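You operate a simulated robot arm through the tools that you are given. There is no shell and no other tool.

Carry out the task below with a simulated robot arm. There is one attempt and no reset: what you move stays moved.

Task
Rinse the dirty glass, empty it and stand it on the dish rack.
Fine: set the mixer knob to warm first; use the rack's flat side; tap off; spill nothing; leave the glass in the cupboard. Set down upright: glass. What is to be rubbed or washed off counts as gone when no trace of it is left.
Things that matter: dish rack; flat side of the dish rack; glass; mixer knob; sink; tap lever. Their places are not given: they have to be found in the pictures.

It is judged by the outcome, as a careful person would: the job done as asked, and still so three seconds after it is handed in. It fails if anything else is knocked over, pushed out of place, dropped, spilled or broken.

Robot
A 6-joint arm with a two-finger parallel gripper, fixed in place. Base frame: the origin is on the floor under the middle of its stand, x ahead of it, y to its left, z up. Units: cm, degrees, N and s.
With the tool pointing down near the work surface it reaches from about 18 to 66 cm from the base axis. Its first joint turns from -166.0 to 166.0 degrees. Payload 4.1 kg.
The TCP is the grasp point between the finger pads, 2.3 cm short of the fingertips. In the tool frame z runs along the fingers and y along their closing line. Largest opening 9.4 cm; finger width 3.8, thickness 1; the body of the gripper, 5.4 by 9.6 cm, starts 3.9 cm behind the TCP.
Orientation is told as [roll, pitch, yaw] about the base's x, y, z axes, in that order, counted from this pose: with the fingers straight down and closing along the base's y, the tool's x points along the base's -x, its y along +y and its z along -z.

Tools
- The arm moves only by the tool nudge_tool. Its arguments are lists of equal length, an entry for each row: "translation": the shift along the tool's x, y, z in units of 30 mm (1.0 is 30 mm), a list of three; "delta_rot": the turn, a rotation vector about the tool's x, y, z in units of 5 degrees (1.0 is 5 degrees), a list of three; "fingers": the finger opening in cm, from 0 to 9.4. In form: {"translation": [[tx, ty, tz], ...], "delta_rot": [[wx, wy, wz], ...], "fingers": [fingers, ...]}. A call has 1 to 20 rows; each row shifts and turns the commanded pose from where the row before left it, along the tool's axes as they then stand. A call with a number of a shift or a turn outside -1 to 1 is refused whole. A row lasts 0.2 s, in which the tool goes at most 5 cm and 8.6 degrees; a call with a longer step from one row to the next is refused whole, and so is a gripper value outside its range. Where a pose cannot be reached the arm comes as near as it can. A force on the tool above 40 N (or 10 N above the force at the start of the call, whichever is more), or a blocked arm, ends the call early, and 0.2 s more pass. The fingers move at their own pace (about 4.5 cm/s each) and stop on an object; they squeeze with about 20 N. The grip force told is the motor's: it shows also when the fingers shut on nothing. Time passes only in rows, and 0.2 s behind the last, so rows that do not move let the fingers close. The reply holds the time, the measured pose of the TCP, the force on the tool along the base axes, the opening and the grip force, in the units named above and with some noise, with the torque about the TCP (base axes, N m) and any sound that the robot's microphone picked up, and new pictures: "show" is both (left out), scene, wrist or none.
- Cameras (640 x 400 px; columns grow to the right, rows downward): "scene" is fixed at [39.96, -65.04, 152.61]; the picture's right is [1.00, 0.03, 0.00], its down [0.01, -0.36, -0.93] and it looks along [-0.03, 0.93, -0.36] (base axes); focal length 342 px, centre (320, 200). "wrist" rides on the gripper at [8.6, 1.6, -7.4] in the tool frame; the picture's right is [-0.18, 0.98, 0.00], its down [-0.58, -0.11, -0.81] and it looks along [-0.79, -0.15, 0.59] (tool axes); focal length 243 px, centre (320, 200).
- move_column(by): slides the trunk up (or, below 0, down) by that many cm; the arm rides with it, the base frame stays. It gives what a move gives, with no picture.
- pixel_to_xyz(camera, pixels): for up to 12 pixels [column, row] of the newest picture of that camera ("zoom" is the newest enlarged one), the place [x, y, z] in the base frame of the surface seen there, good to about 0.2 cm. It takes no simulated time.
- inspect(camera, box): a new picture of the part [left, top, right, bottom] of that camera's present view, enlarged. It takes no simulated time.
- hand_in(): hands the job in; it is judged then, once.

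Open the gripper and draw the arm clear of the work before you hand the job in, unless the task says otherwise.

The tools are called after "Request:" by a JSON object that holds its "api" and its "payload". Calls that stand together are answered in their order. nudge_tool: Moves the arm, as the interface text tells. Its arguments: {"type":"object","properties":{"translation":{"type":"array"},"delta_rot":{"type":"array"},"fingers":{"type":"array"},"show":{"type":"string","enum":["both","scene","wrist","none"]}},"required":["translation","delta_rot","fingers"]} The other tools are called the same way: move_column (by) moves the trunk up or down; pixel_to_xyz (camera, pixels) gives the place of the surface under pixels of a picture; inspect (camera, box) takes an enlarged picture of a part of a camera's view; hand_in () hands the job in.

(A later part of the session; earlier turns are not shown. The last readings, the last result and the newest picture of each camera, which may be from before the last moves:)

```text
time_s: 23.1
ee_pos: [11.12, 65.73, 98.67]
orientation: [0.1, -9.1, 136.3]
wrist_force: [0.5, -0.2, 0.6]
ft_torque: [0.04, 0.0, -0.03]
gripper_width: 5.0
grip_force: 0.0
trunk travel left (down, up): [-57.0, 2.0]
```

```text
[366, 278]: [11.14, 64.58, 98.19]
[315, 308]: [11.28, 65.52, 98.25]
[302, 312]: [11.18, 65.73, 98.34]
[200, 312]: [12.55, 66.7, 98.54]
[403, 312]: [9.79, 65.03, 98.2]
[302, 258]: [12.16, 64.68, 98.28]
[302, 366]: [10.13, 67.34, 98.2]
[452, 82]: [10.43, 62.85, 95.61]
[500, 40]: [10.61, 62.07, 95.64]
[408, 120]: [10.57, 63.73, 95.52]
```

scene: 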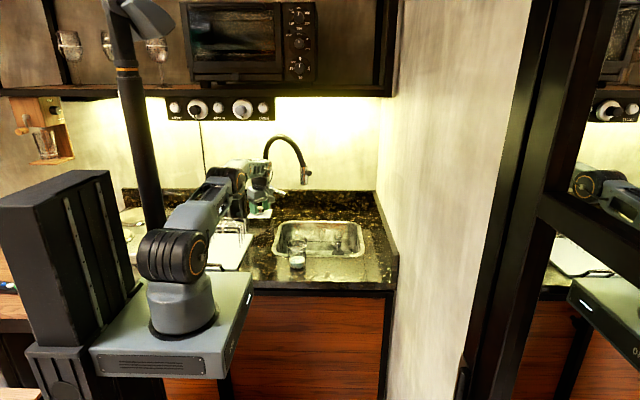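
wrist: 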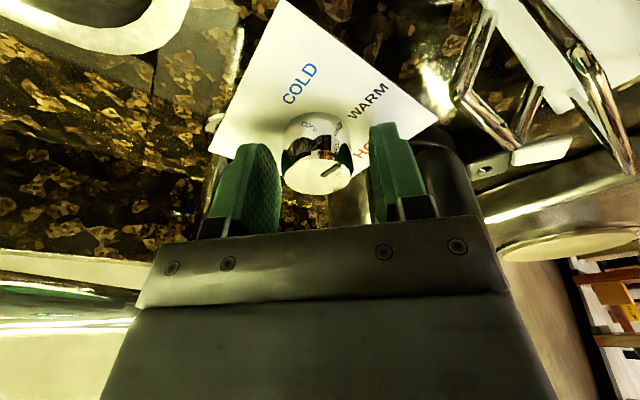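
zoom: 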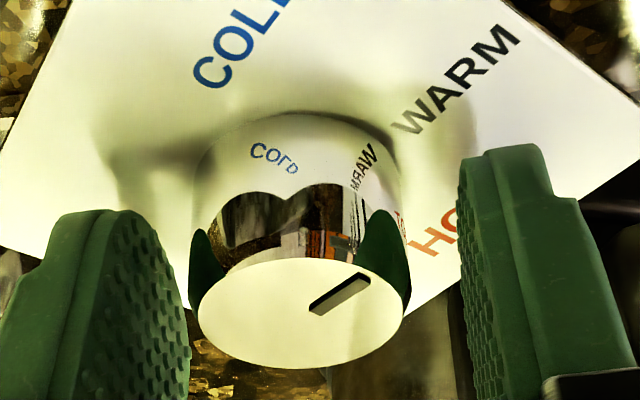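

To judge the mark better I rise straight up 9 cm and look from above.

Request:
{"api": "nudge_tool", "payload": {"translation": [[-0.118, 0, -0.74], [-0.118, 0, -0.74], [-0.118, 0, -0.74], [-0.118, 0, -0.74]], "delta_rot": [[0, 0, 0], [0, 0, 0], [0, 0, 0], [0, 0, 0]], "fingers": [5, 5, 5, 5]}}

Request:
{"api": "inspect", "payload": {"camera": "wrist", "box": [240, 40, 400, 160]}}

Request:
{"api": "inspect", "payload": {"camera": "scene", "box": [246, 195, 278, 220]}}

```text
time_s: 24.1
ee_pos: [11.33, 65.81, 107.84]
orientation: [0.0, -9.1, 136.3]
wrist_force: [0.3, -0.5, -0.7]
ft_torque: [-0.02, -0.05, 0.03]
gripper_width: 5.0
grip_force: 0.0
trunk travel left (down, up): [-57.0, 2.0]
```

scene: 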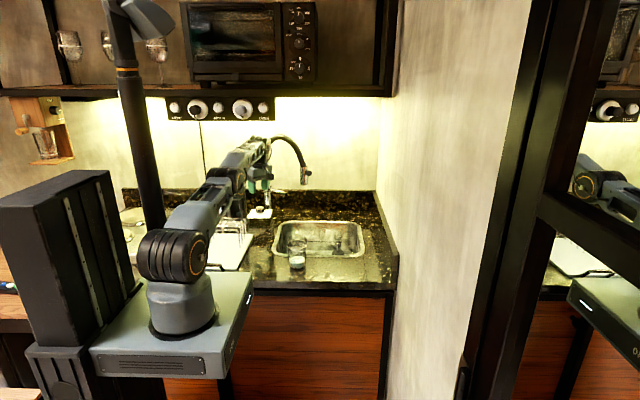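
wrist: 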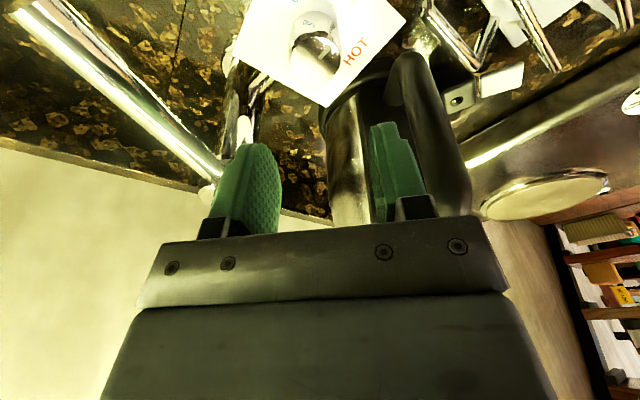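

```text
3.33 times, centred on (320, 100) of wrist
```

zoom: 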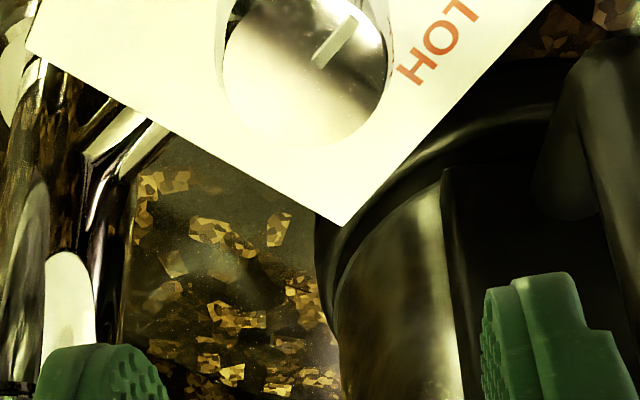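

```text
16.00 times, centred on (262, 208) of scene
```

zoom: 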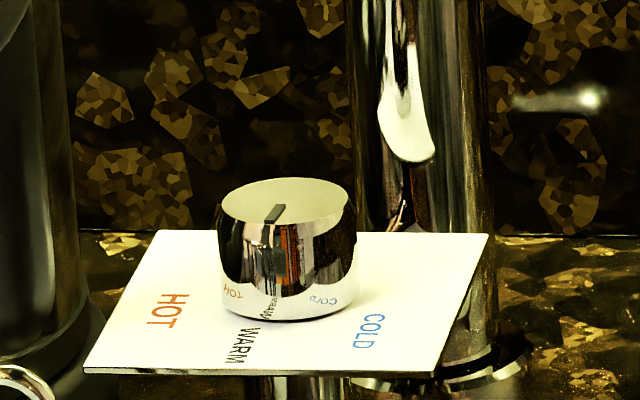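

The mark now points at WARM (scene zoom: mark tip (268,224) below centre (288,201), in line with the WARM text at (243,346)). Next I draw back and tilt the tool 45° to reach the tap lever (post (13.5,73) to tip (22,66.3)) from the front.

Request:
{"api": "nudge_tool", "payload": {"translation": [[0.88, 0.5, -0.14], [0.88, 0.5, -0.14], [0.88, 0.5, -0.14], [0, 0, 0], [0, 0, 0], [0, 0, 0], [0, 0, 0], [0, 0, 0], [0, 0, 0], [0, 0, 0], [0, 0, 0], [0, 0, 0], [0, 0, 0], [0, 0, 0]], "delta_rot": [[0, 0, 0], [0, 0, 0], [0, 0, 0], [-0.09, 0, -0.56], [-0.09, 0, -0.56], [1, 0, 0], [1, 0, 0], [1, 0, 0], [1, 0, 0], [1, 0, 0], [1, 0, 0], [1, 0, 0], [1, 0, 0], [1, 0, 0]], "fingers": [5, 5, 5, 5, 5, 5, 5, 5, 5, 5, 5, 5, 5, 5]}}

Request:
{"api": "inspect", "payload": {"camera": "wrist", "box": [120, 0, 440, 220]}}

```text
time_s: 27.1
ee_pos: [13.79, 57.04, 107.62]
orientation: [-44.9, -9.0, 142.0]
wrist_force: [0.4, -0.2, 0.0]
ft_torque: [-0.02, 0.03, 0.01]
gripper_width: 5.01
grip_force: 0.1
trunk travel left (down, up): [-57.0, 2.0]
```

scene: 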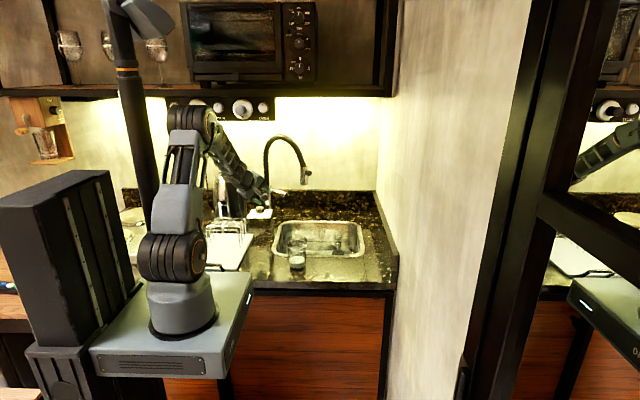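
wrist: 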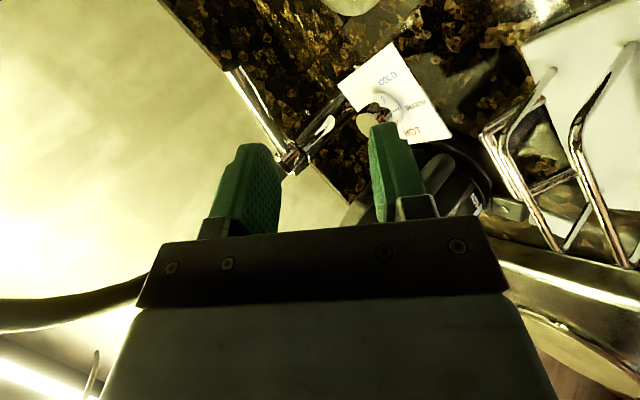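

```text
1.82 times, centred on (280, 110) of wrist
```

zoom: 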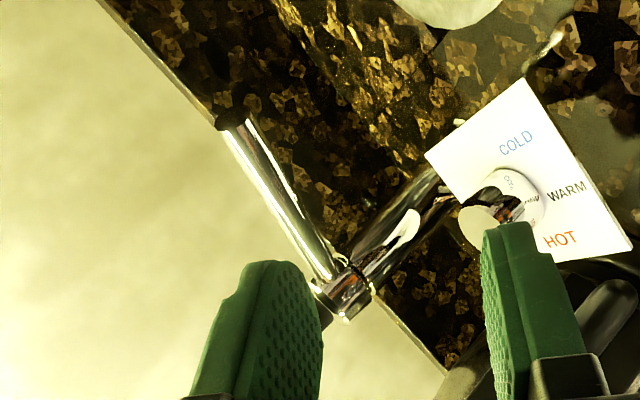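

The lever is clearly seen from (240,75) to the collar at (290,160). I measure points along it.

Request:
{"api": "pixel_to_xyz", "payload": {"camera": "zoom", "pixels": [[232, 122], [240, 145], [262, 180], [290, 220], [312, 255], [330, 275], [345, 290], [360, 280], [400, 235], [215, 125], [248, 118], [340, 315]]}}

```text
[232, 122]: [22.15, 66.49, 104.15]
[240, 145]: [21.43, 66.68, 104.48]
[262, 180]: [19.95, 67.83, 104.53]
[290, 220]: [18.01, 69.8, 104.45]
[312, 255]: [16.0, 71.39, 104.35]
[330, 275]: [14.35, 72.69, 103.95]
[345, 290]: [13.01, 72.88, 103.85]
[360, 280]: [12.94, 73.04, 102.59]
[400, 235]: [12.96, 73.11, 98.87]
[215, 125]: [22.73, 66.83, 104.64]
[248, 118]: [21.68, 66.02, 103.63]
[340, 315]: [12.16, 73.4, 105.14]
```

Lever axis runs about (14,73)→(22.2,66.5) at z≈104.3. I align the tool with it and approach, stopping ~4 cm short to check.

Request:
{"api": "nudge_tool", "payload": {"translation": [[0.07, -0.72, 0], [0, -0.72, 0], [0, -0.72, 0], [0, 0, 0.65], [0, 0, 0.65], [0, 0, 0.65], [0, 0, 0.65]], "delta_rot": [[0, 0, -0.6], [0, 0, -0.6], [0, 0, 0], [0, 0, 0], [0, 0, 0], [0, 0, 0], [0, 0, 0]], "fingers": [5, 5, 5, 5, 5, 5, 5]}}

Request:
{"api": "inspect", "payload": {"camera": "scene", "box": [220, 110, 330, 220]}}

```text
time_s: 28.7
ee_pos: [19.71, 65.01, 106.7]
orientation: [-45.4, -4.8, 146.2]
wrist_force: [0.2, -0.2, 0.3]
ft_torque: [0.01, 0.0, 0.01]
gripper_width: 5.03
grip_force: 0.0
trunk travel left (down, up): [-57.0, 2.0]
```

scene: 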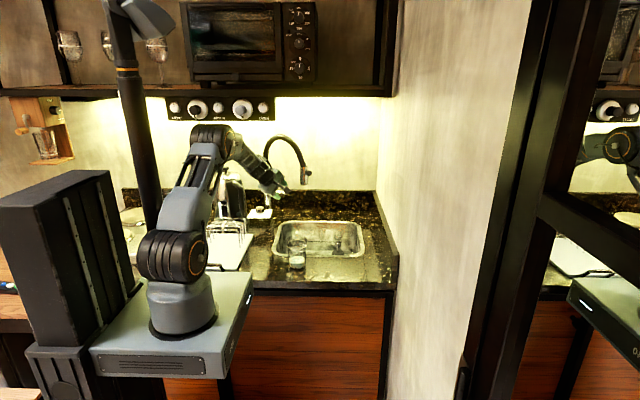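
wrist: 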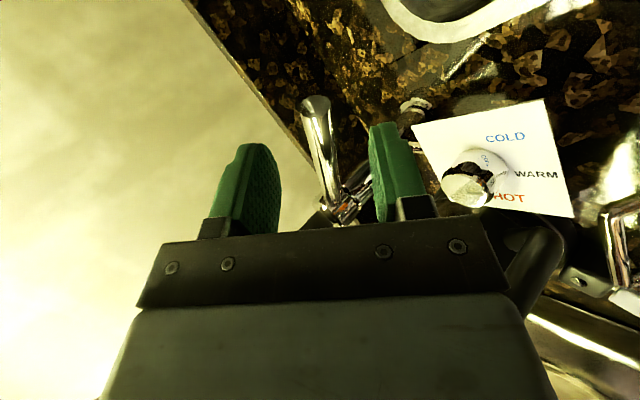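

```text
3.64 times, centred on (275, 165) of scene
```

zoom: 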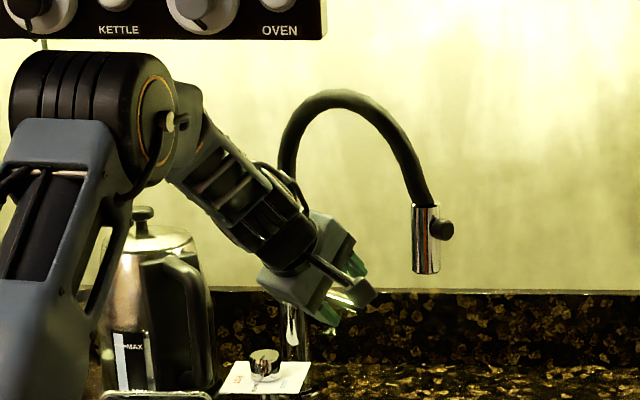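

The lever (wrist (320,150)) lies midway between the fingers. I go on 3.6 cm along the tool axis so that it sits at the grasp point.

Request:
{"api": "nudge_tool", "payload": {"translation": [[-0.03, 0, 0.4], [-0.03, 0, 0.4], [-0.03, 0, 0.4]], "delta_rot": [[0, 0, 0], [0, 0, 0], [0, 0, 0]], "fingers": [5, 5, 5]}}

Request:
{"api": "inspect", "payload": {"camera": "wrist", "box": [200, 80, 440, 240]}}

```text
time_s: 29.5
ee_pos: [20.78, 67.57, 104.24]
orientation: [-45.4, -4.8, 146.1]
wrist_force: [0.3, 0.0, -0.4]
ft_torque: [-0.01, 0.0, 0.02]
gripper_width: 5.01
grip_force: 0.0
trunk travel left (down, up): [-57.0, 2.0]
```

scene: 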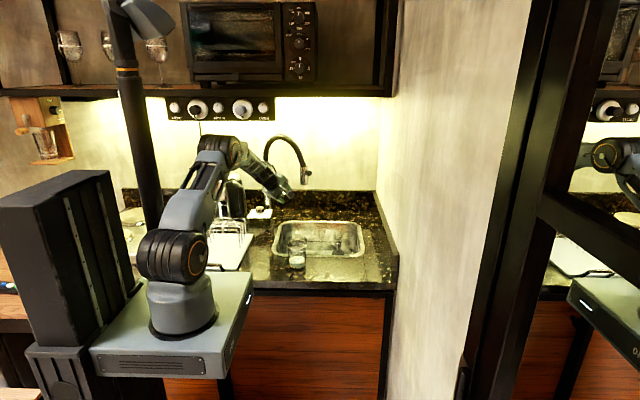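
wrist: 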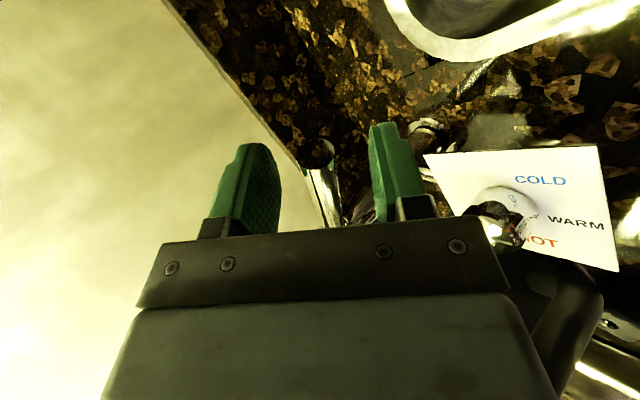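

```text
2.50 times, centred on (320, 160) of wrist
```

zoom: 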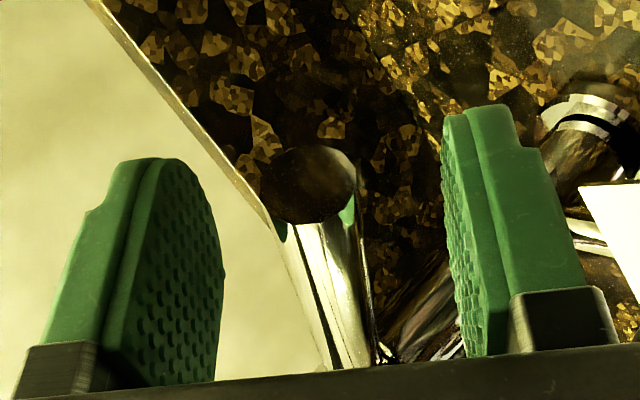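

The lever passes between the pads. I narrow the fingers to a loose cage of 2.2 cm around it and try a small upward move of 1 cm.

Request:
{"api": "nudge_tool", "payload": {"translation": [[0, 0, 0], [0, 0, 0], [0, 0, 0], [-0.028, -0.237, -0.233]], "delta_rot": [[0, 0, 0], [0, 0, 0], [0, 0, 0], [0, 0, 0]], "fingers": [2.2, 2.2, 2.2, 2.2]}}

Request:
{"api": "inspect", "payload": {"camera": "wrist", "box": [200, 80, 440, 240]}}

```text
time_s: 30.5
ee_pos: [20.77, 67.48, 104.98]
orientation: [-45.2, -4.7, 146.1]
wrist_force: [-3.4, -4.7, -12.4]
ft_torque: [0.02, 0.28, -0.11]
gripper_width: 2.72
grip_force: 4.8
trunk travel left (down, up): [-57.0, 2.0]
```

scene: 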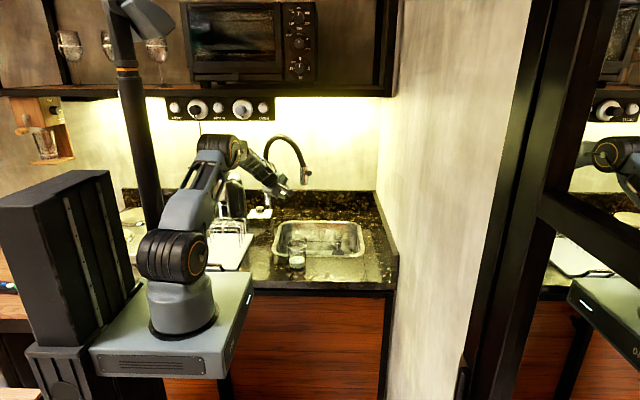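
wrist: 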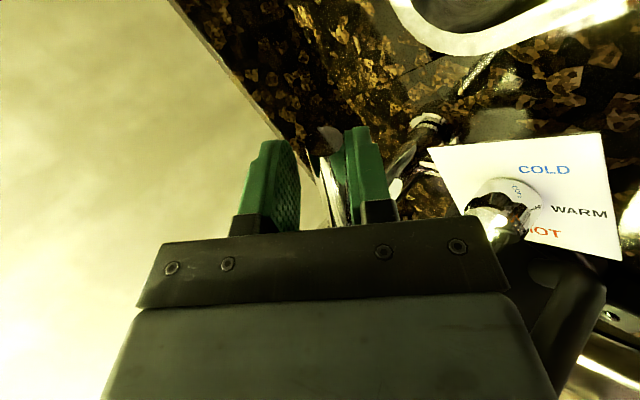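

```text
2.50 times, centred on (320, 160) of wrist
```

zoom: 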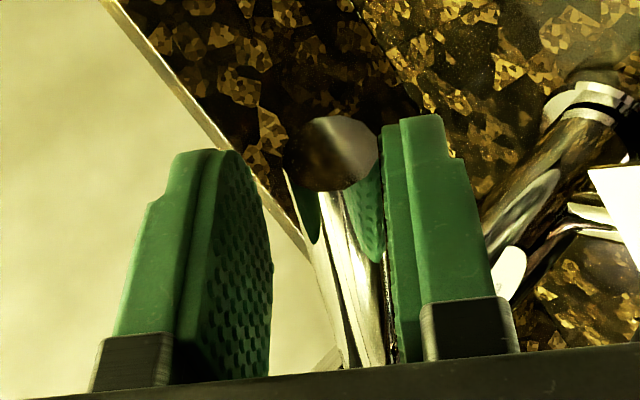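

The lower finger now touches the lever and feels 12 N downwards. I check whether the lever has moved.

Request:
{"api": "pixel_to_xyz", "payload": {"camera": "zoom", "pixels": [[330, 150], [310, 150], [350, 150], [330, 125], [340, 230], [355, 300], [370, 350]]}}

Request:
{"api": "inspect", "payload": {"camera": "scene", "box": [260, 165, 320, 205]}}

```text
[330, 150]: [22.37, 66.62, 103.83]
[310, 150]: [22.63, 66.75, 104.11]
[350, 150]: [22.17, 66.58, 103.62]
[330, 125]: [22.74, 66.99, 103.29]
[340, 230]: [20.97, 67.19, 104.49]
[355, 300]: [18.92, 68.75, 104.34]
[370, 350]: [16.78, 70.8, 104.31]
```

```text
10.00 times, centred on (290, 185) of scene
```

zoom: 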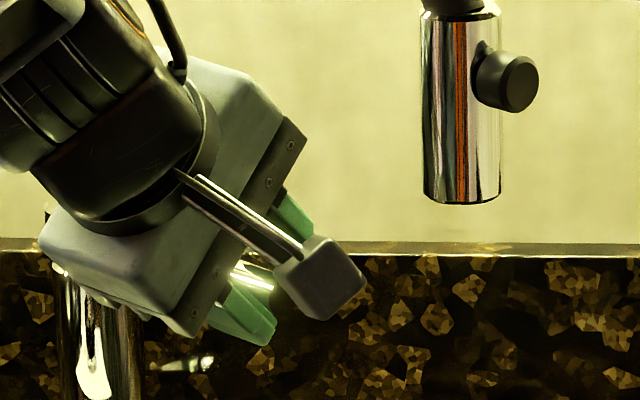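

The lever did not rise. I go back down and try pushing it sideways towards the front by about 1.3 cm.

Request:
{"api": "nudge_tool", "payload": {"translation": [[0.028, 0.237, 0.233], [0, 0, 0], [-0.02, 0.155, -0.155], [-0.02, 0.155, -0.155]], "delta_rot": [[0, 0, 0], [0, 0, 0], [0, 0, 0], [0, 0, 0]], "fingers": [2.2, 2.2, 2.2, 2.2]}}

Request:
{"api": "inspect", "payload": {"camera": "wrist", "box": [200, 80, 440, 240]}}

```text
time_s: 31.5
ee_pos: [20.05, 66.51, 104.32]
orientation: [-45.6, -5.0, 146.2]
wrist_force: [0.2, 0.9, 0.3]
ft_torque: [0.02, -0.02, -0.01]
gripper_width: 2.24
grip_force: 0.0
trunk travel left (down, up): [-57.0, 2.0]
```

scene: 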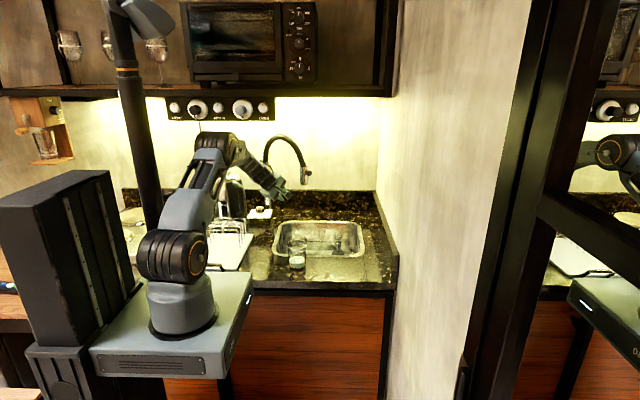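
wrist: 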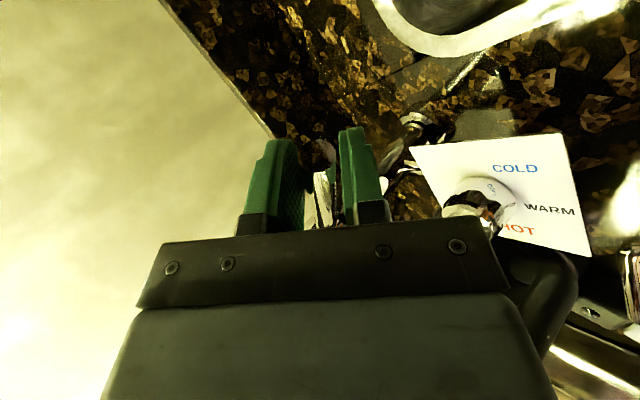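

```text
2.50 times, centred on (320, 160) of wrist
```

zoom: 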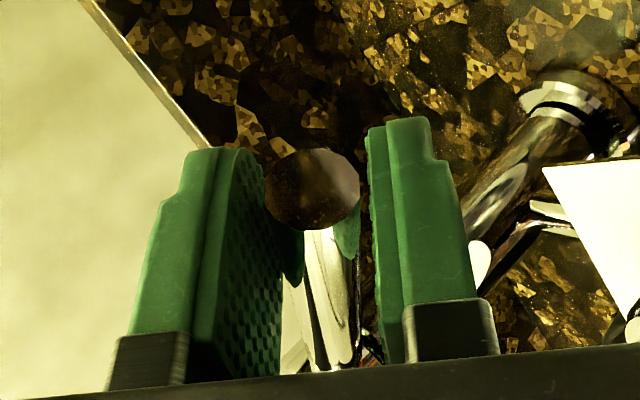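

No force yet; I measure the lever's tip to see whether it moved or there was only slack.

Request:
{"api": "pixel_to_xyz", "payload": {"camera": "zoom", "pixels": [[312, 188], [290, 188], [335, 188], [325, 260], [335, 320]]}}

Request:
{"api": "nudge_tool", "payload": {"translation": [[-0.02, 0.155, -0.155]], "delta_rot": [[0, 0, 0]], "fingers": [2.2], "show": "wrist"}}

```text
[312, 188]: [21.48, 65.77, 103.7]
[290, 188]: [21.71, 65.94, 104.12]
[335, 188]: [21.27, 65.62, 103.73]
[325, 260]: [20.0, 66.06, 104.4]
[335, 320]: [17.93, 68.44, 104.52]
```

```text
time_s: 31.9
ee_pos: [19.72, 65.96, 104.4]
orientation: [-45.5, -4.9, 146.2]
wrist_force: [-0.1, -0.6, -0.9]
ft_torque: [0.02, 0.03, 0.02]
gripper_width: 2.27
grip_force: 0.9
trunk travel left (down, up): [-57.0, 2.0]
```

wrist: 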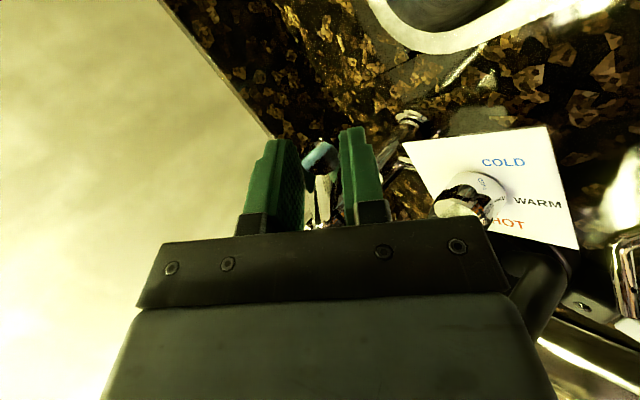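

The lever's tip moved from (22.4,66.6) to (21.5,65.8), so it swings about the vertical. I push it further to the front in small steps and watch for water.

Request:
{"api": "nudge_tool", "payload": {"translation": [[-0.02, 0.2, -0.2], [-0.02, 0.2, -0.2]], "delta_rot": [[0, 0, 0], [0, 0, 0]], "fingers": [2.2, 2.2]}}

Request:
{"api": "inspect", "payload": {"camera": "scene", "box": [230, 130, 390, 270]}}

```text
time_s: 32.5
ee_pos: [18.72, 64.55, 104.14]
orientation: [-45.3, -4.9, 146.1]
wrist_force: [0.8, 2.5, -1.3]
ft_torque: [0.53, 0.29, -0.27]
gripper_width: 2.47
grip_force: 22.3
trunk travel left (down, up): [-57.0, 2.0]
```

scene: 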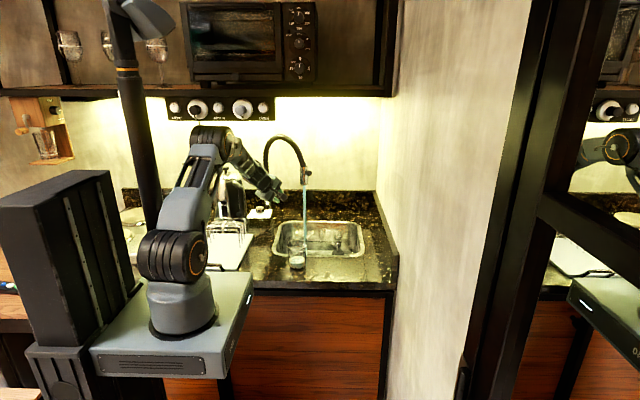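
wrist: 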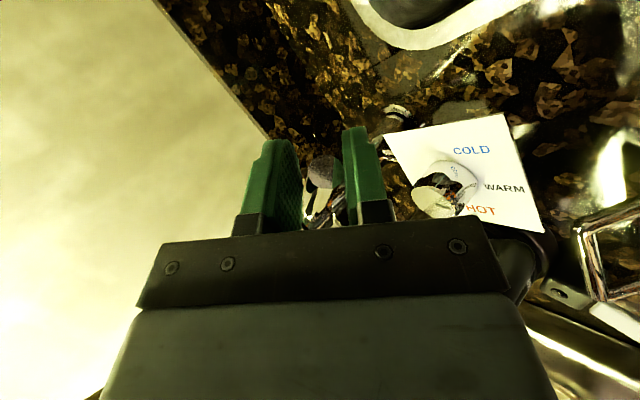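

```text
2.86 times, centred on (310, 200) of scene
```

zoom: 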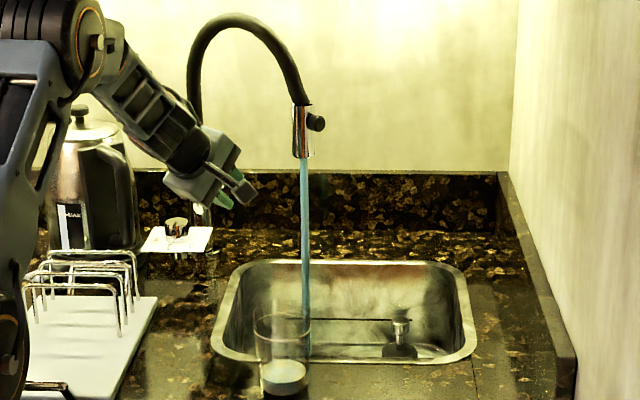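

Water is running from the nozzle at x≈30.8 into the sink. I open the fingers and draw back along the tool axis, leaving the lever as it is.

Request:
{"api": "nudge_tool", "payload": {"translation": [[0, 0, 0], [0, 0, 0], [0, 0, -0.8], [0, 0, -0.8], [0, 0, -0.8], [0, 0, -0.8]], "delta_rot": [[0, 0, 0], [0, 0, 0], [0, 0, 0], [0, 0, 0], [0, 0, 0], [0, 0, 0]], "fingers": [4.5, 4.5, 4.5, 4.5, 4.5, 4.5]}}

Request:
{"api": "inspect", "payload": {"camera": "wrist", "box": [200, 40, 440, 240]}}

```text
time_s: 33.9
ee_pos: [15.27, 58.43, 111.1]
orientation: [-45.5, -4.9, 146.2]
wrist_force: [0.8, -0.2, -0.6]
ft_torque: [0.0, 0.01, -0.05]
gripper_width: 4.49
grip_force: 0.1
trunk travel left (down, up): [-57.0, 2.0]
```

scene: 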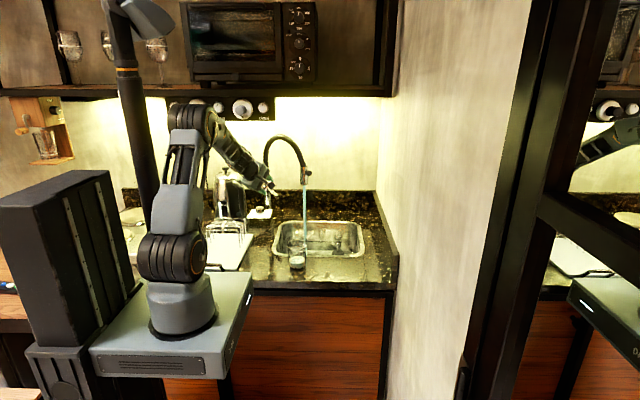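
wrist: 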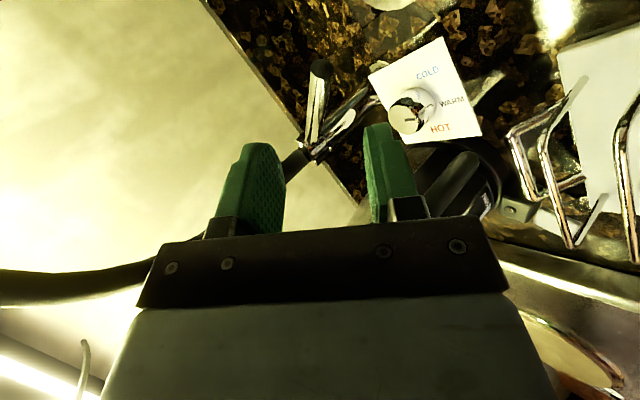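

```text
2.00 times, centred on (320, 140) of wrist
```

zoom: 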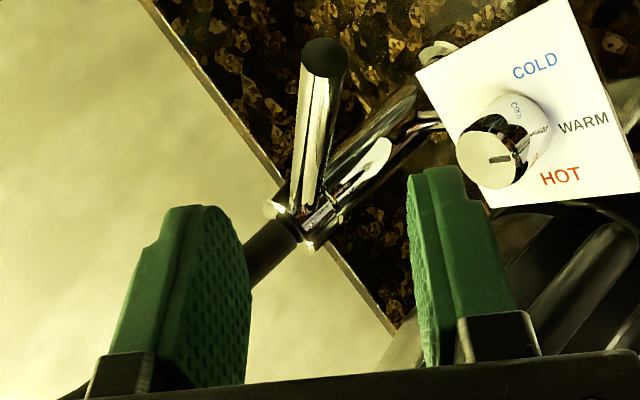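

I record where the lever now stands for the later closing.

Request:
{"api": "pixel_to_xyz", "payload": {"camera": "zoom", "pixels": [[322, 60], [316, 100], [310, 140], [305, 180], [300, 210], [500, 158], [488, 160], [511, 156], [485, 150], [583, 122]]}}

```text
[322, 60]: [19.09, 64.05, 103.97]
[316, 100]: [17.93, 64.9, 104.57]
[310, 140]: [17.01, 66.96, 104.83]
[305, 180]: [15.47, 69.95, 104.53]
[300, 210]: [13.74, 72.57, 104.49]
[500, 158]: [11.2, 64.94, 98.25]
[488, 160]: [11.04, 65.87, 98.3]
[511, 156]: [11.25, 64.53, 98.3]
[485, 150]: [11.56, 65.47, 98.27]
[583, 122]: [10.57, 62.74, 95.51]
```

I zoom further onto the knob to judge the mark once more.

Request:
{"api": "inspect", "payload": {"camera": "wrist", "box": [364, 35, 484, 145]}}

```text
3.64 times, centred on (424, 90) of wrist
```

zoom: 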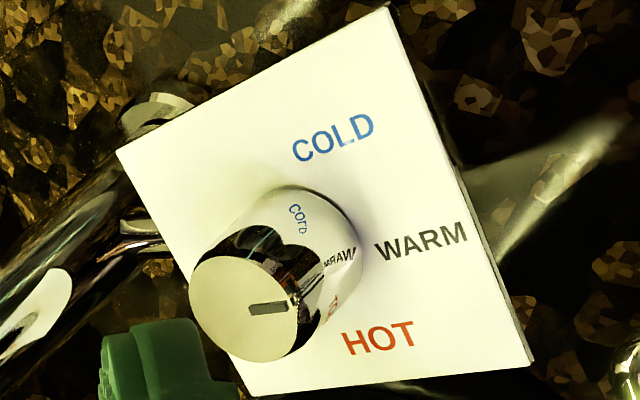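

Lever now stands at tip (19.1,64.1); closed was tip (22.2,66.5). Now I draw back to y≈42 and start turning the gripper so its camera side comes on top, for a sideways grasp of the glass.

Request:
{"api": "nudge_tool", "payload": {"translation": [[0.493, 0.488, -0.557], [0.493, 0.488, -0.557], [0.493, 0.488, -0.557], [0.493, 0.488, -0.557], [0.493, 0.488, -0.557], [0.493, 0.488, -0.557], [0, 0, 0], [0, 0, 0], [0, 0, 0], [0, 0, 0], [0, 0, 0], [0, 0, 0], [0, 0, 0], [0, 0, 0], [0, 0, 0], [0, 0, 0], [0, 0, 0], [0, 0, 0]], "delta_rot": [[0, 0, 0], [0, 0, 0], [0, 0, 0], [0, 0, 0], [0, 0, 0], [0, 0, 0], [0, 0, -1], [0, 0, -1], [0, 0, -1], [0, 0, -1], [0, 0, -1], [0, 0, -1], [0, 0, -1], [0, 0, -1], [0, 0, -1], [0, 0, -1], [0, 0, -1], [0, 0, -1]], "fingers": [4.5, 4.5, 4.5, 4.5, 4.5, 4.5, 4.5, 4.5, 4.5, 4.5, 4.5, 4.5, 4.5, 4.5, 4.5, 4.5, 4.5, 4.5]}}

```text
time_s: 37.7
ee_pos: [15.3, 42.46, 110.93]
orientation: [-31.4, 35.0, -165.9]
wrist_force: [-0.5, 0.4, 0.1]
ft_torque: [0.02, -0.02, -0.03]
gripper_width: 4.52
grip_force: 0.1
trunk travel left (down, up): [-57.0, 2.0]
```

scene: 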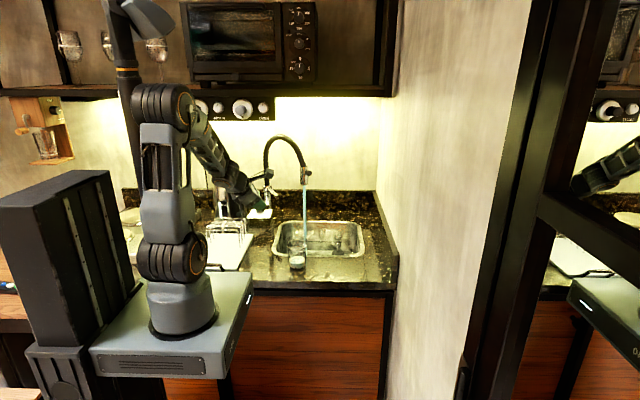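
wrist: 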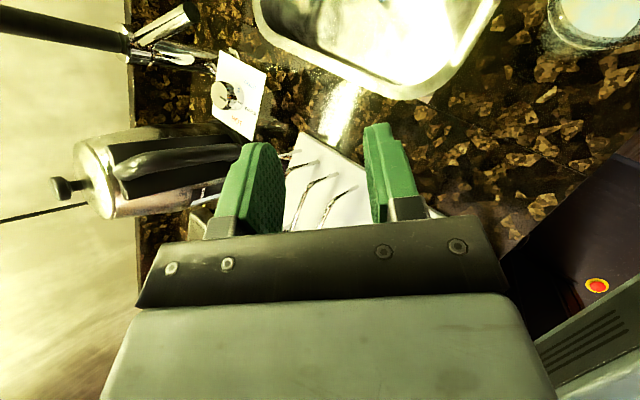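

Rotation is going through. I finish it: 30° more about the tool axis, then 45° up to bring the tool level.

Request:
{"api": "nudge_tool", "payload": {"translation": [[0, 0, 0], [0, 0, 0], [0, 0, 0], [0, 0, 0], [0, 0, 0], [0, 0, 0], [0, 0, 0], [0, 0, 0], [0, 0, 0], [0, 0, 0], [0, 0, 0], [0, 0, 0], [0, 0, 0], [0, 0, 0], [0, 0, 0]], "delta_rot": [[0, 0, -1], [0, 0, -1], [0, 0, -1], [0, 0, -1], [0, 0, -1], [0, 0, -1], [0, 1, 0], [0, 1, 0], [0, 1, 0], [0, 1, 0], [0, 1, 0], [0, 1, 0], [0, 1, 0], [0, 1, 0], [0, 1, 0]], "fingers": [4.5, 4.5, 4.5, 4.5, 4.5, 4.5, 6, 8, 9.4, 9.4, 9.4, 9.4, 9.4, 9.4, 9.4]}}

```text
time_s: 40.9
ee_pos: [15.22, 42.57, 111.09]
orientation: [-96.6, 85.1, 139.6]
wrist_force: [-0.2, -0.4, -0.6]
ft_torque: [-0.03, 0.0, 0.01]
gripper_width: 9.42
grip_force: 0.1
trunk travel left (down, up): [-57.0, 2.0]
```

scene: 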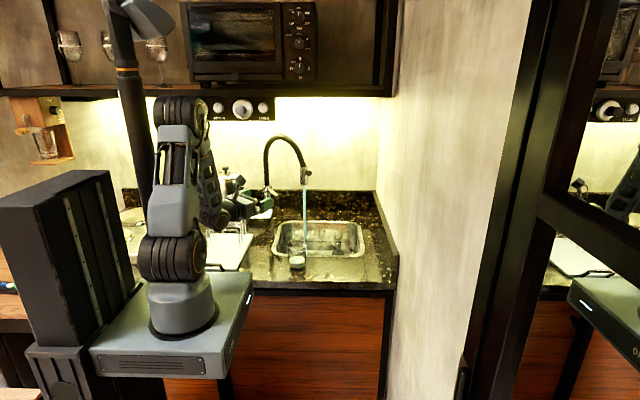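
wrist: 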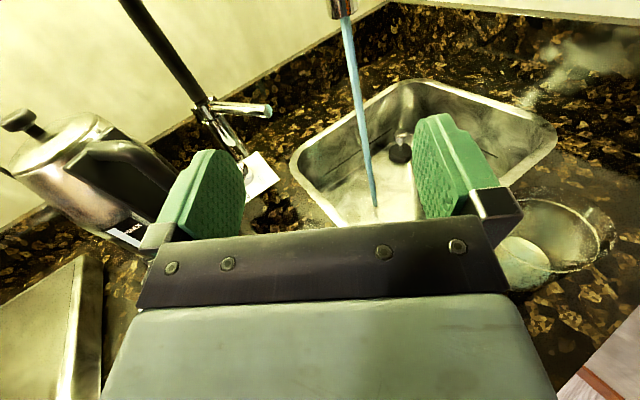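

The tool is now level, pointing at azimuth 56° with the camera on top. I level the small roll, move up and over towards the glass, then lower the trunk again.

Request:
{"api": "nudge_tool", "payload": {"translation": [[0, 0, 0], [0.56, 0.844, -0.205], [0.56, 0.844, -0.205], [0.56, 0.844, -0.205], [0.56, 0.844, -0.205], [0.56, 0.844, -0.205]], "delta_rot": [[0, 0, -0.97], [0, 0, 0], [0, 0, 0], [0, 0, 0], [0, 0, 0], [0, 0, 0]], "fingers": [9.4, 9.4, 9.4, 9.4, 9.4, 9.4]}}

Request:
{"api": "move_column", "payload": {"by": -14.5}}

```text
time_s: 42.3
ee_pos: [24.91, 37.95, 120.01]
orientation: [171.8, 89.7, 47.7]
wrist_force: [0.6, -0.6, 0.2]
ft_torque: [0.01, 0.02, 0.0]
gripper_width: 9.41
grip_force: 0.0
out of reach, approached as far as the arm can: row 3, 4, 5, 6
trunk travel left (down, up): [-57.0, 2.0]
```

scene: 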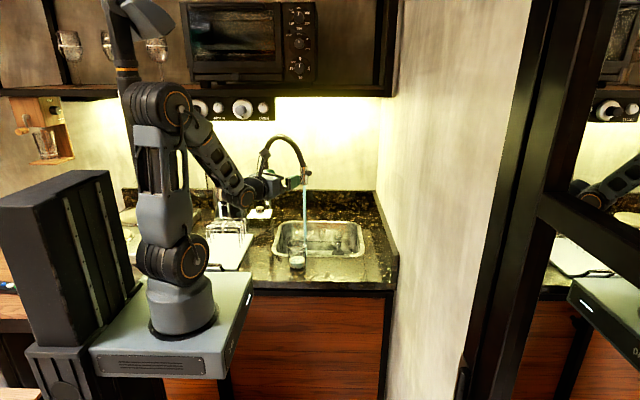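
wrist: 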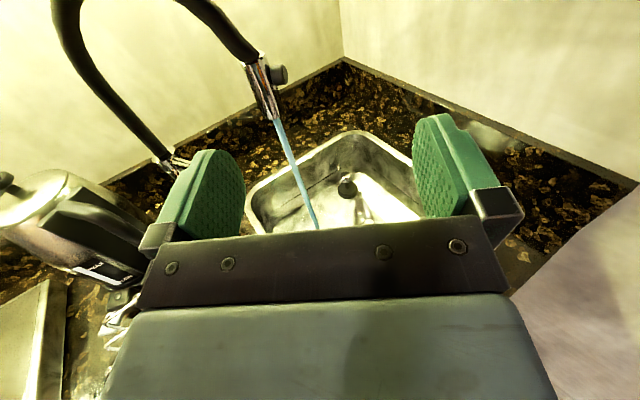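

```text
time_s: 44.0
ee_pos: [24.88, 37.98, 105.49]
orientation: [178.0, 89.6, 53.7]
wrist_force: [-0.1, -0.3, -0.5]
ft_torque: [0.03, 0.02, -0.01]
gripper_width: 9.4
grip_force: 0.0
trunk travel left (down, up): [-42.5, 16.5]
```

The last rows were out of reach (too near the base), so the commanded pose may differ from (24.9,38,105.5). I let one still row pass to see where it settles.

Request:
{"api": "nudge_tool", "payload": {"translation": [[0, 0, 0]], "delta_rot": [[0, 0, 0]], "fingers": [9.4]}}

Request:
{"api": "inspect", "payload": {"camera": "scene", "box": [190, 130, 390, 290]}}

```text
time_s: 44.4
ee_pos: [24.81, 37.99, 105.52]
orientation: [177.6, 89.7, 53.3]
wrist_force: [-0.5, -0.6, -0.2]
ft_torque: [-0.03, 0.02, -0.01]
gripper_width: 9.44
grip_force: 0.2
trunk travel left (down, up): [-42.5, 16.5]
```

scene: 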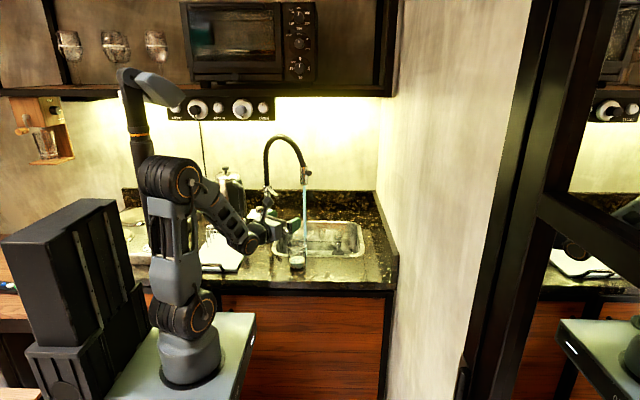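
wrist: 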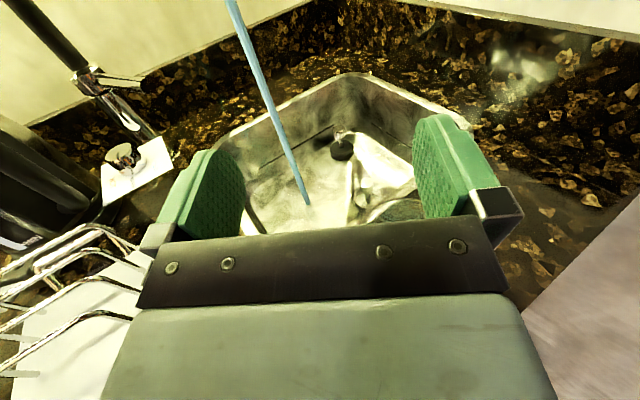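

```text
2.50 times, centred on (290, 210) of scene
```

zoom: 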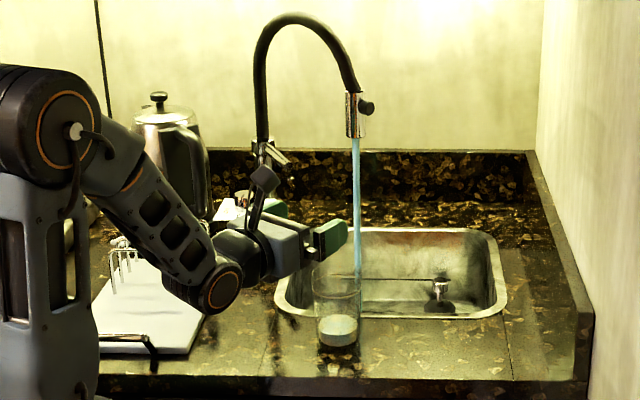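

I measure how low the wrist joints hang in this pose (zoom (222,290) and around), since the counter edge is at z 89.

Request:
{"api": "pixel_to_xyz", "payload": {"camera": "zoom", "pixels": [[222, 290], [215, 310], [240, 285], [250, 262], [262, 235], [300, 230], [335, 240], [275, 270], [190, 200], [70, 130], [320, 265], [265, 180]]}}

```text
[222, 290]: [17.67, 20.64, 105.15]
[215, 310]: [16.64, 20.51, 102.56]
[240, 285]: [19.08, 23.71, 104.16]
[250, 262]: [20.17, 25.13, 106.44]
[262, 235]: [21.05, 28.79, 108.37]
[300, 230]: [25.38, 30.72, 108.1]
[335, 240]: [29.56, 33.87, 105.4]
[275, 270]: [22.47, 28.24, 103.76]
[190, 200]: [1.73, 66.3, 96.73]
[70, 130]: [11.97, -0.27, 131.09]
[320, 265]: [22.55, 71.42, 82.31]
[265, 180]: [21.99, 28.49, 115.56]
```

The wrist lies level with the tool (z≈105), so it will clear the counter edge. I shift sideways 4.85 cm to stand over the glass.

Request:
{"api": "nudge_tool", "payload": {"translation": [[0, 0.54, 0], [0, 0.54, 0], [0, 0.54, 0]], "delta_rot": [[0, 0, 0], [0, 0, 0], [0, 0, 0]], "fingers": [9.4, 9.4, 9.4]}}

Request:
{"api": "inspect", "payload": {"camera": "wrist", "box": [160, 80, 520, 300]}}

Request:
{"api": "inspect", "payload": {"camera": "scene", "box": [240, 190, 340, 290]}}

```text
time_s: 45.2
ee_pos: [24.76, 37.82, 105.62]
orientation: [177.3, 89.6, 53.1]
wrist_force: [-0.8, -0.1, 0.7]
ft_torque: [-0.02, -0.01, -0.02]
gripper_width: 9.38
grip_force: 0.0
out of reach, approached as far as the arm can: row 1, 2, 3
trunk travel left (down, up): [-42.5, 16.5]
```

scene: 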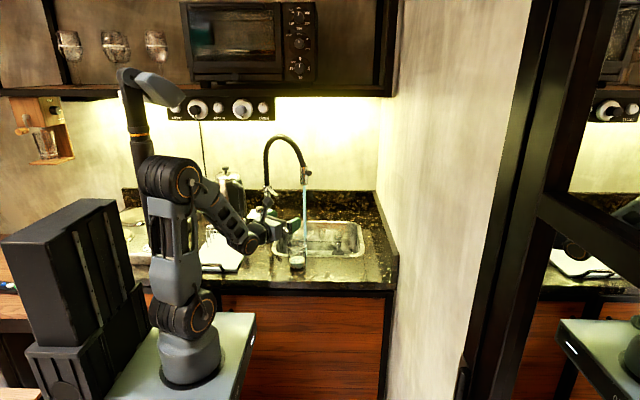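
wrist: 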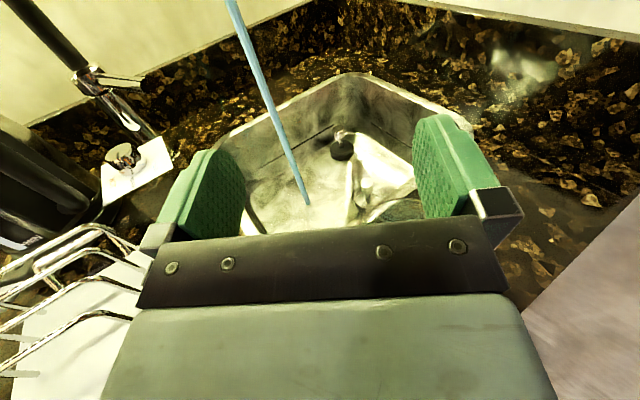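

```text
1.78 times, centred on (340, 190) of wrist
```

zoom: 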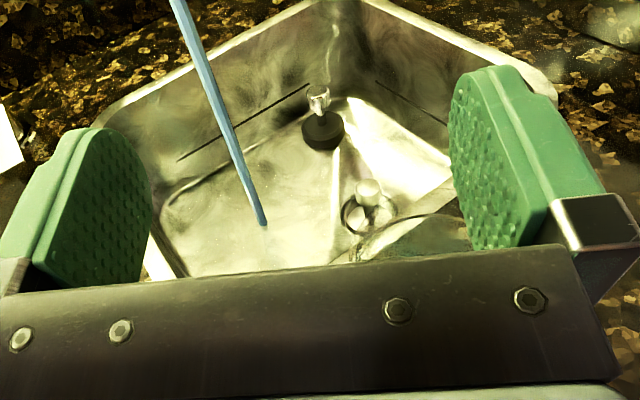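

```text
4.00 times, centred on (290, 240) of scene
```

zoom: 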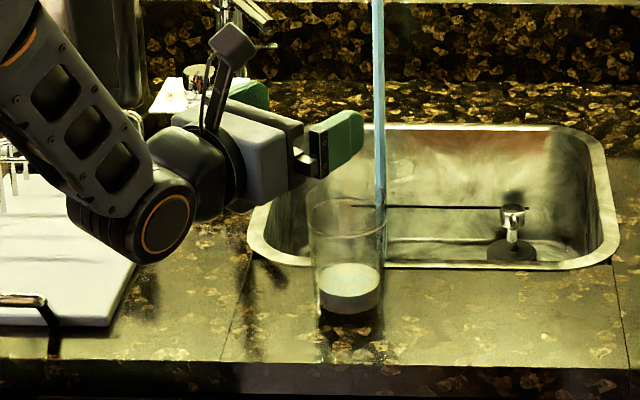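

The arm held still, so its commanded pose lies too near the base. I push the command outwards along the tool axis by 4.8 cm and see where it lands (height stays above the glass rim).

Request:
{"api": "nudge_tool", "payload": {"translation": [[0, 0, 0.53], [0, 0, 0.53], [0, 0, 0.53]], "delta_rot": [[0, 0, 0], [0, 0, 0], [0, 0, 0]], "fingers": [9.4, 9.4, 9.4]}}

```text
time_s: 46.0
ee_pos: [27.02, 42.2, 105.59]
orientation: [175.5, 89.6, 50.9]
wrist_force: [-0.3, -0.3, 0.1]
ft_torque: [-0.03, -0.03, 0.02]
gripper_width: 9.41
grip_force: 0.1
out of reach, approached as far as the arm can: row 2
trunk travel left (down, up): [-42.5, 16.5]
```

scene: 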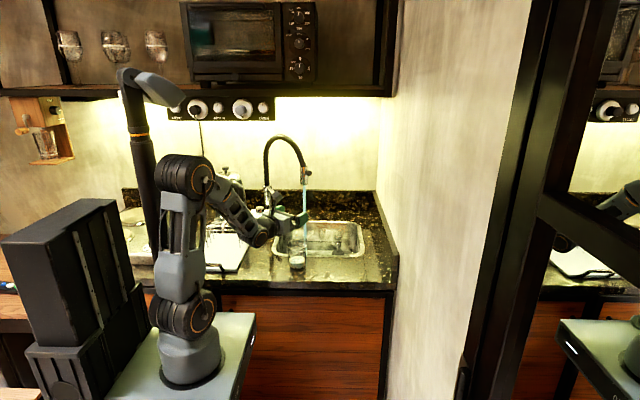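
wrist: 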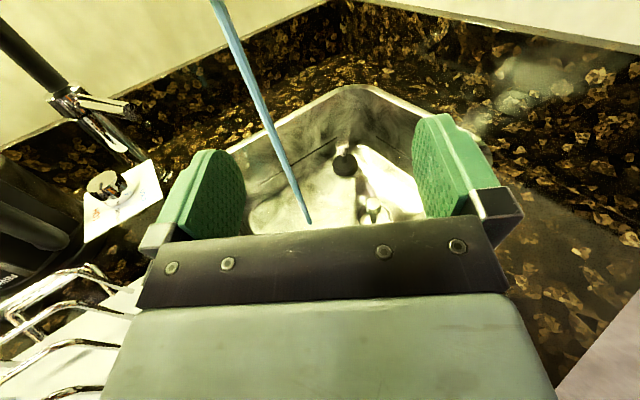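

It moved to (27,42.2): near the base this tool azimuth is at its limit. I swing the tool's direction to azimuth ~85° (about the vertical), which keeps the wrist farther out for the glass.

Request:
{"api": "nudge_tool", "payload": {"translation": [[0, 0, 0], [0, 0, 0], [0, 0, 0], [0, 0, 0], [0, 0, 0], [0, 0, 0]], "delta_rot": [[1, 0, 0], [1, 0, 0], [1, 0, 0], [1, 0, 0], [1, 0, 0], [1, 0, 0]], "fingers": [9.4, 9.4, 9.4, 9.4, 9.4, 9.4]}}

```text
time_s: 47.4
ee_pos: [4.46, 45.6, 109.98]
orientation: [124.4, 89.7, 29.3]
wrist_force: [0.3, 0.2, -0.4]
ft_torque: [0.0, 0.0, 0.0]
gripper_width: 9.39
grip_force: 0.0
out of reach, approached as far as the arm can: row 1, 2, 3, 4, 5, 6
trunk travel left (down, up): [-42.5, 16.5]
```

scene: 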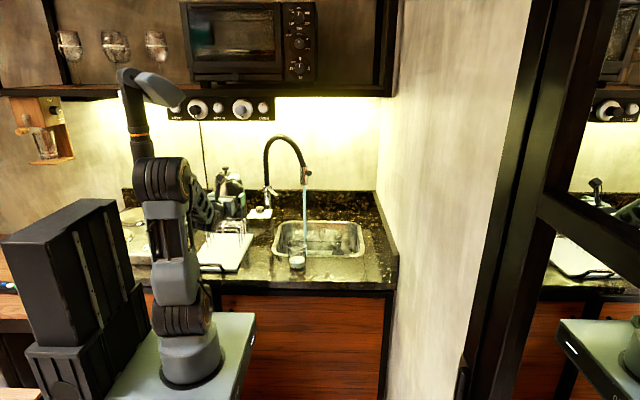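
wrist: 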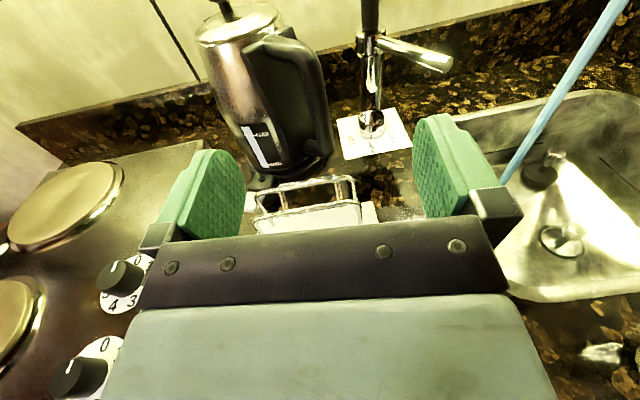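

The wrist's branch only lets the tool point to the right of the arm's plane, so it swung left to (4.5,45.6,110), clear of everything. I turn the tool direction back to azimuth ~45°, which suits this branch for the glass.

Request:
{"api": "nudge_tool", "payload": {"translation": [[0, 0, 0], [0, 0, 0], [0, 0, 0], [0, 0, 0], [0, 0, 0], [0, 0, 0], [0, 0, 0], [0, 0, 0]], "delta_rot": [[-1, 0, 0], [-1, 0, 0], [-1, 0, 0], [-1, 0, 0], [-1, 0, 0], [-1, 0, 0], [-1, 0, 0], [-1, 0, 0]], "fingers": [9.4, 9.4, 9.4, 9.4, 9.4, 9.4, 9.4, 9.4]}}

```text
time_s: 49.4
ee_pos: [8.69, 44.56, 110.74]
orientation: [-127.4, 88.9, 93.3]
wrist_force: [-0.7, 0.2, 0.1]
ft_torque: [-0.01, 0.0, 0.02]
gripper_width: 9.42
grip_force: 0.1
trunk travel left (down, up): [-42.5, 16.5]
stopped in row 8: the arm was blocked; the commanded pose is now the measured one
```

scene: 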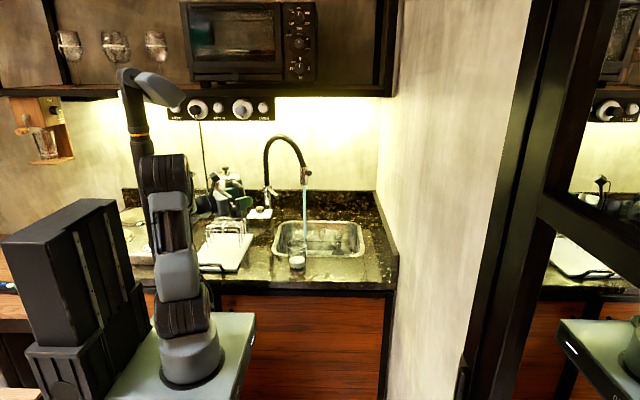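
wrist: 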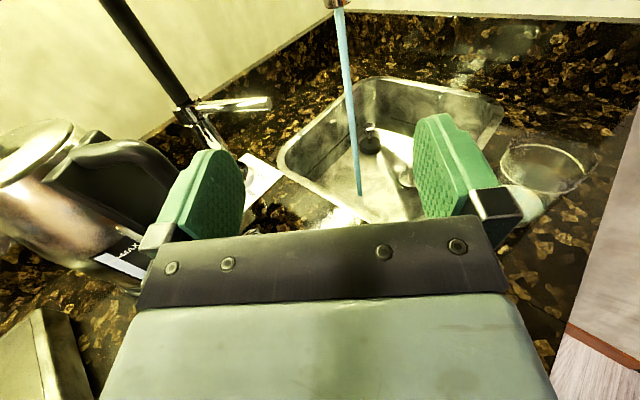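

The last row was reported blocked though no force shows. I look at the arm's surroundings before moving on.

Request:
{"api": "inspect", "payload": {"camera": "scene", "box": [110, 110, 310, 290]}}

Request:
{"api": "pixel_to_xyz", "payload": {"camera": "zoom", "pixels": [[320, 200], [300, 210], [330, 225], [240, 150], [200, 180], [345, 180], [380, 210], [250, 250]]}}

```text
2.22 times, centred on (210, 200) of scene
```

zoom: 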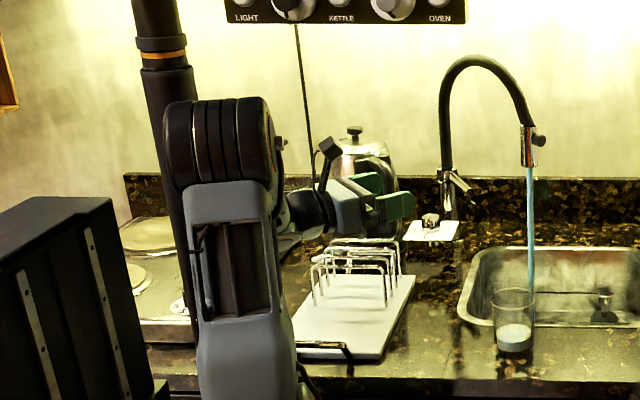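

```text
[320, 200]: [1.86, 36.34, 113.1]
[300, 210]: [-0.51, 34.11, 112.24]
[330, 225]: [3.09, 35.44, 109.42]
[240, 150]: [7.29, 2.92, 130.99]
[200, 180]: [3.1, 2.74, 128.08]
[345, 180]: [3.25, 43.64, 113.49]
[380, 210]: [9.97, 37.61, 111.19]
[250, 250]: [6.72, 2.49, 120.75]
```

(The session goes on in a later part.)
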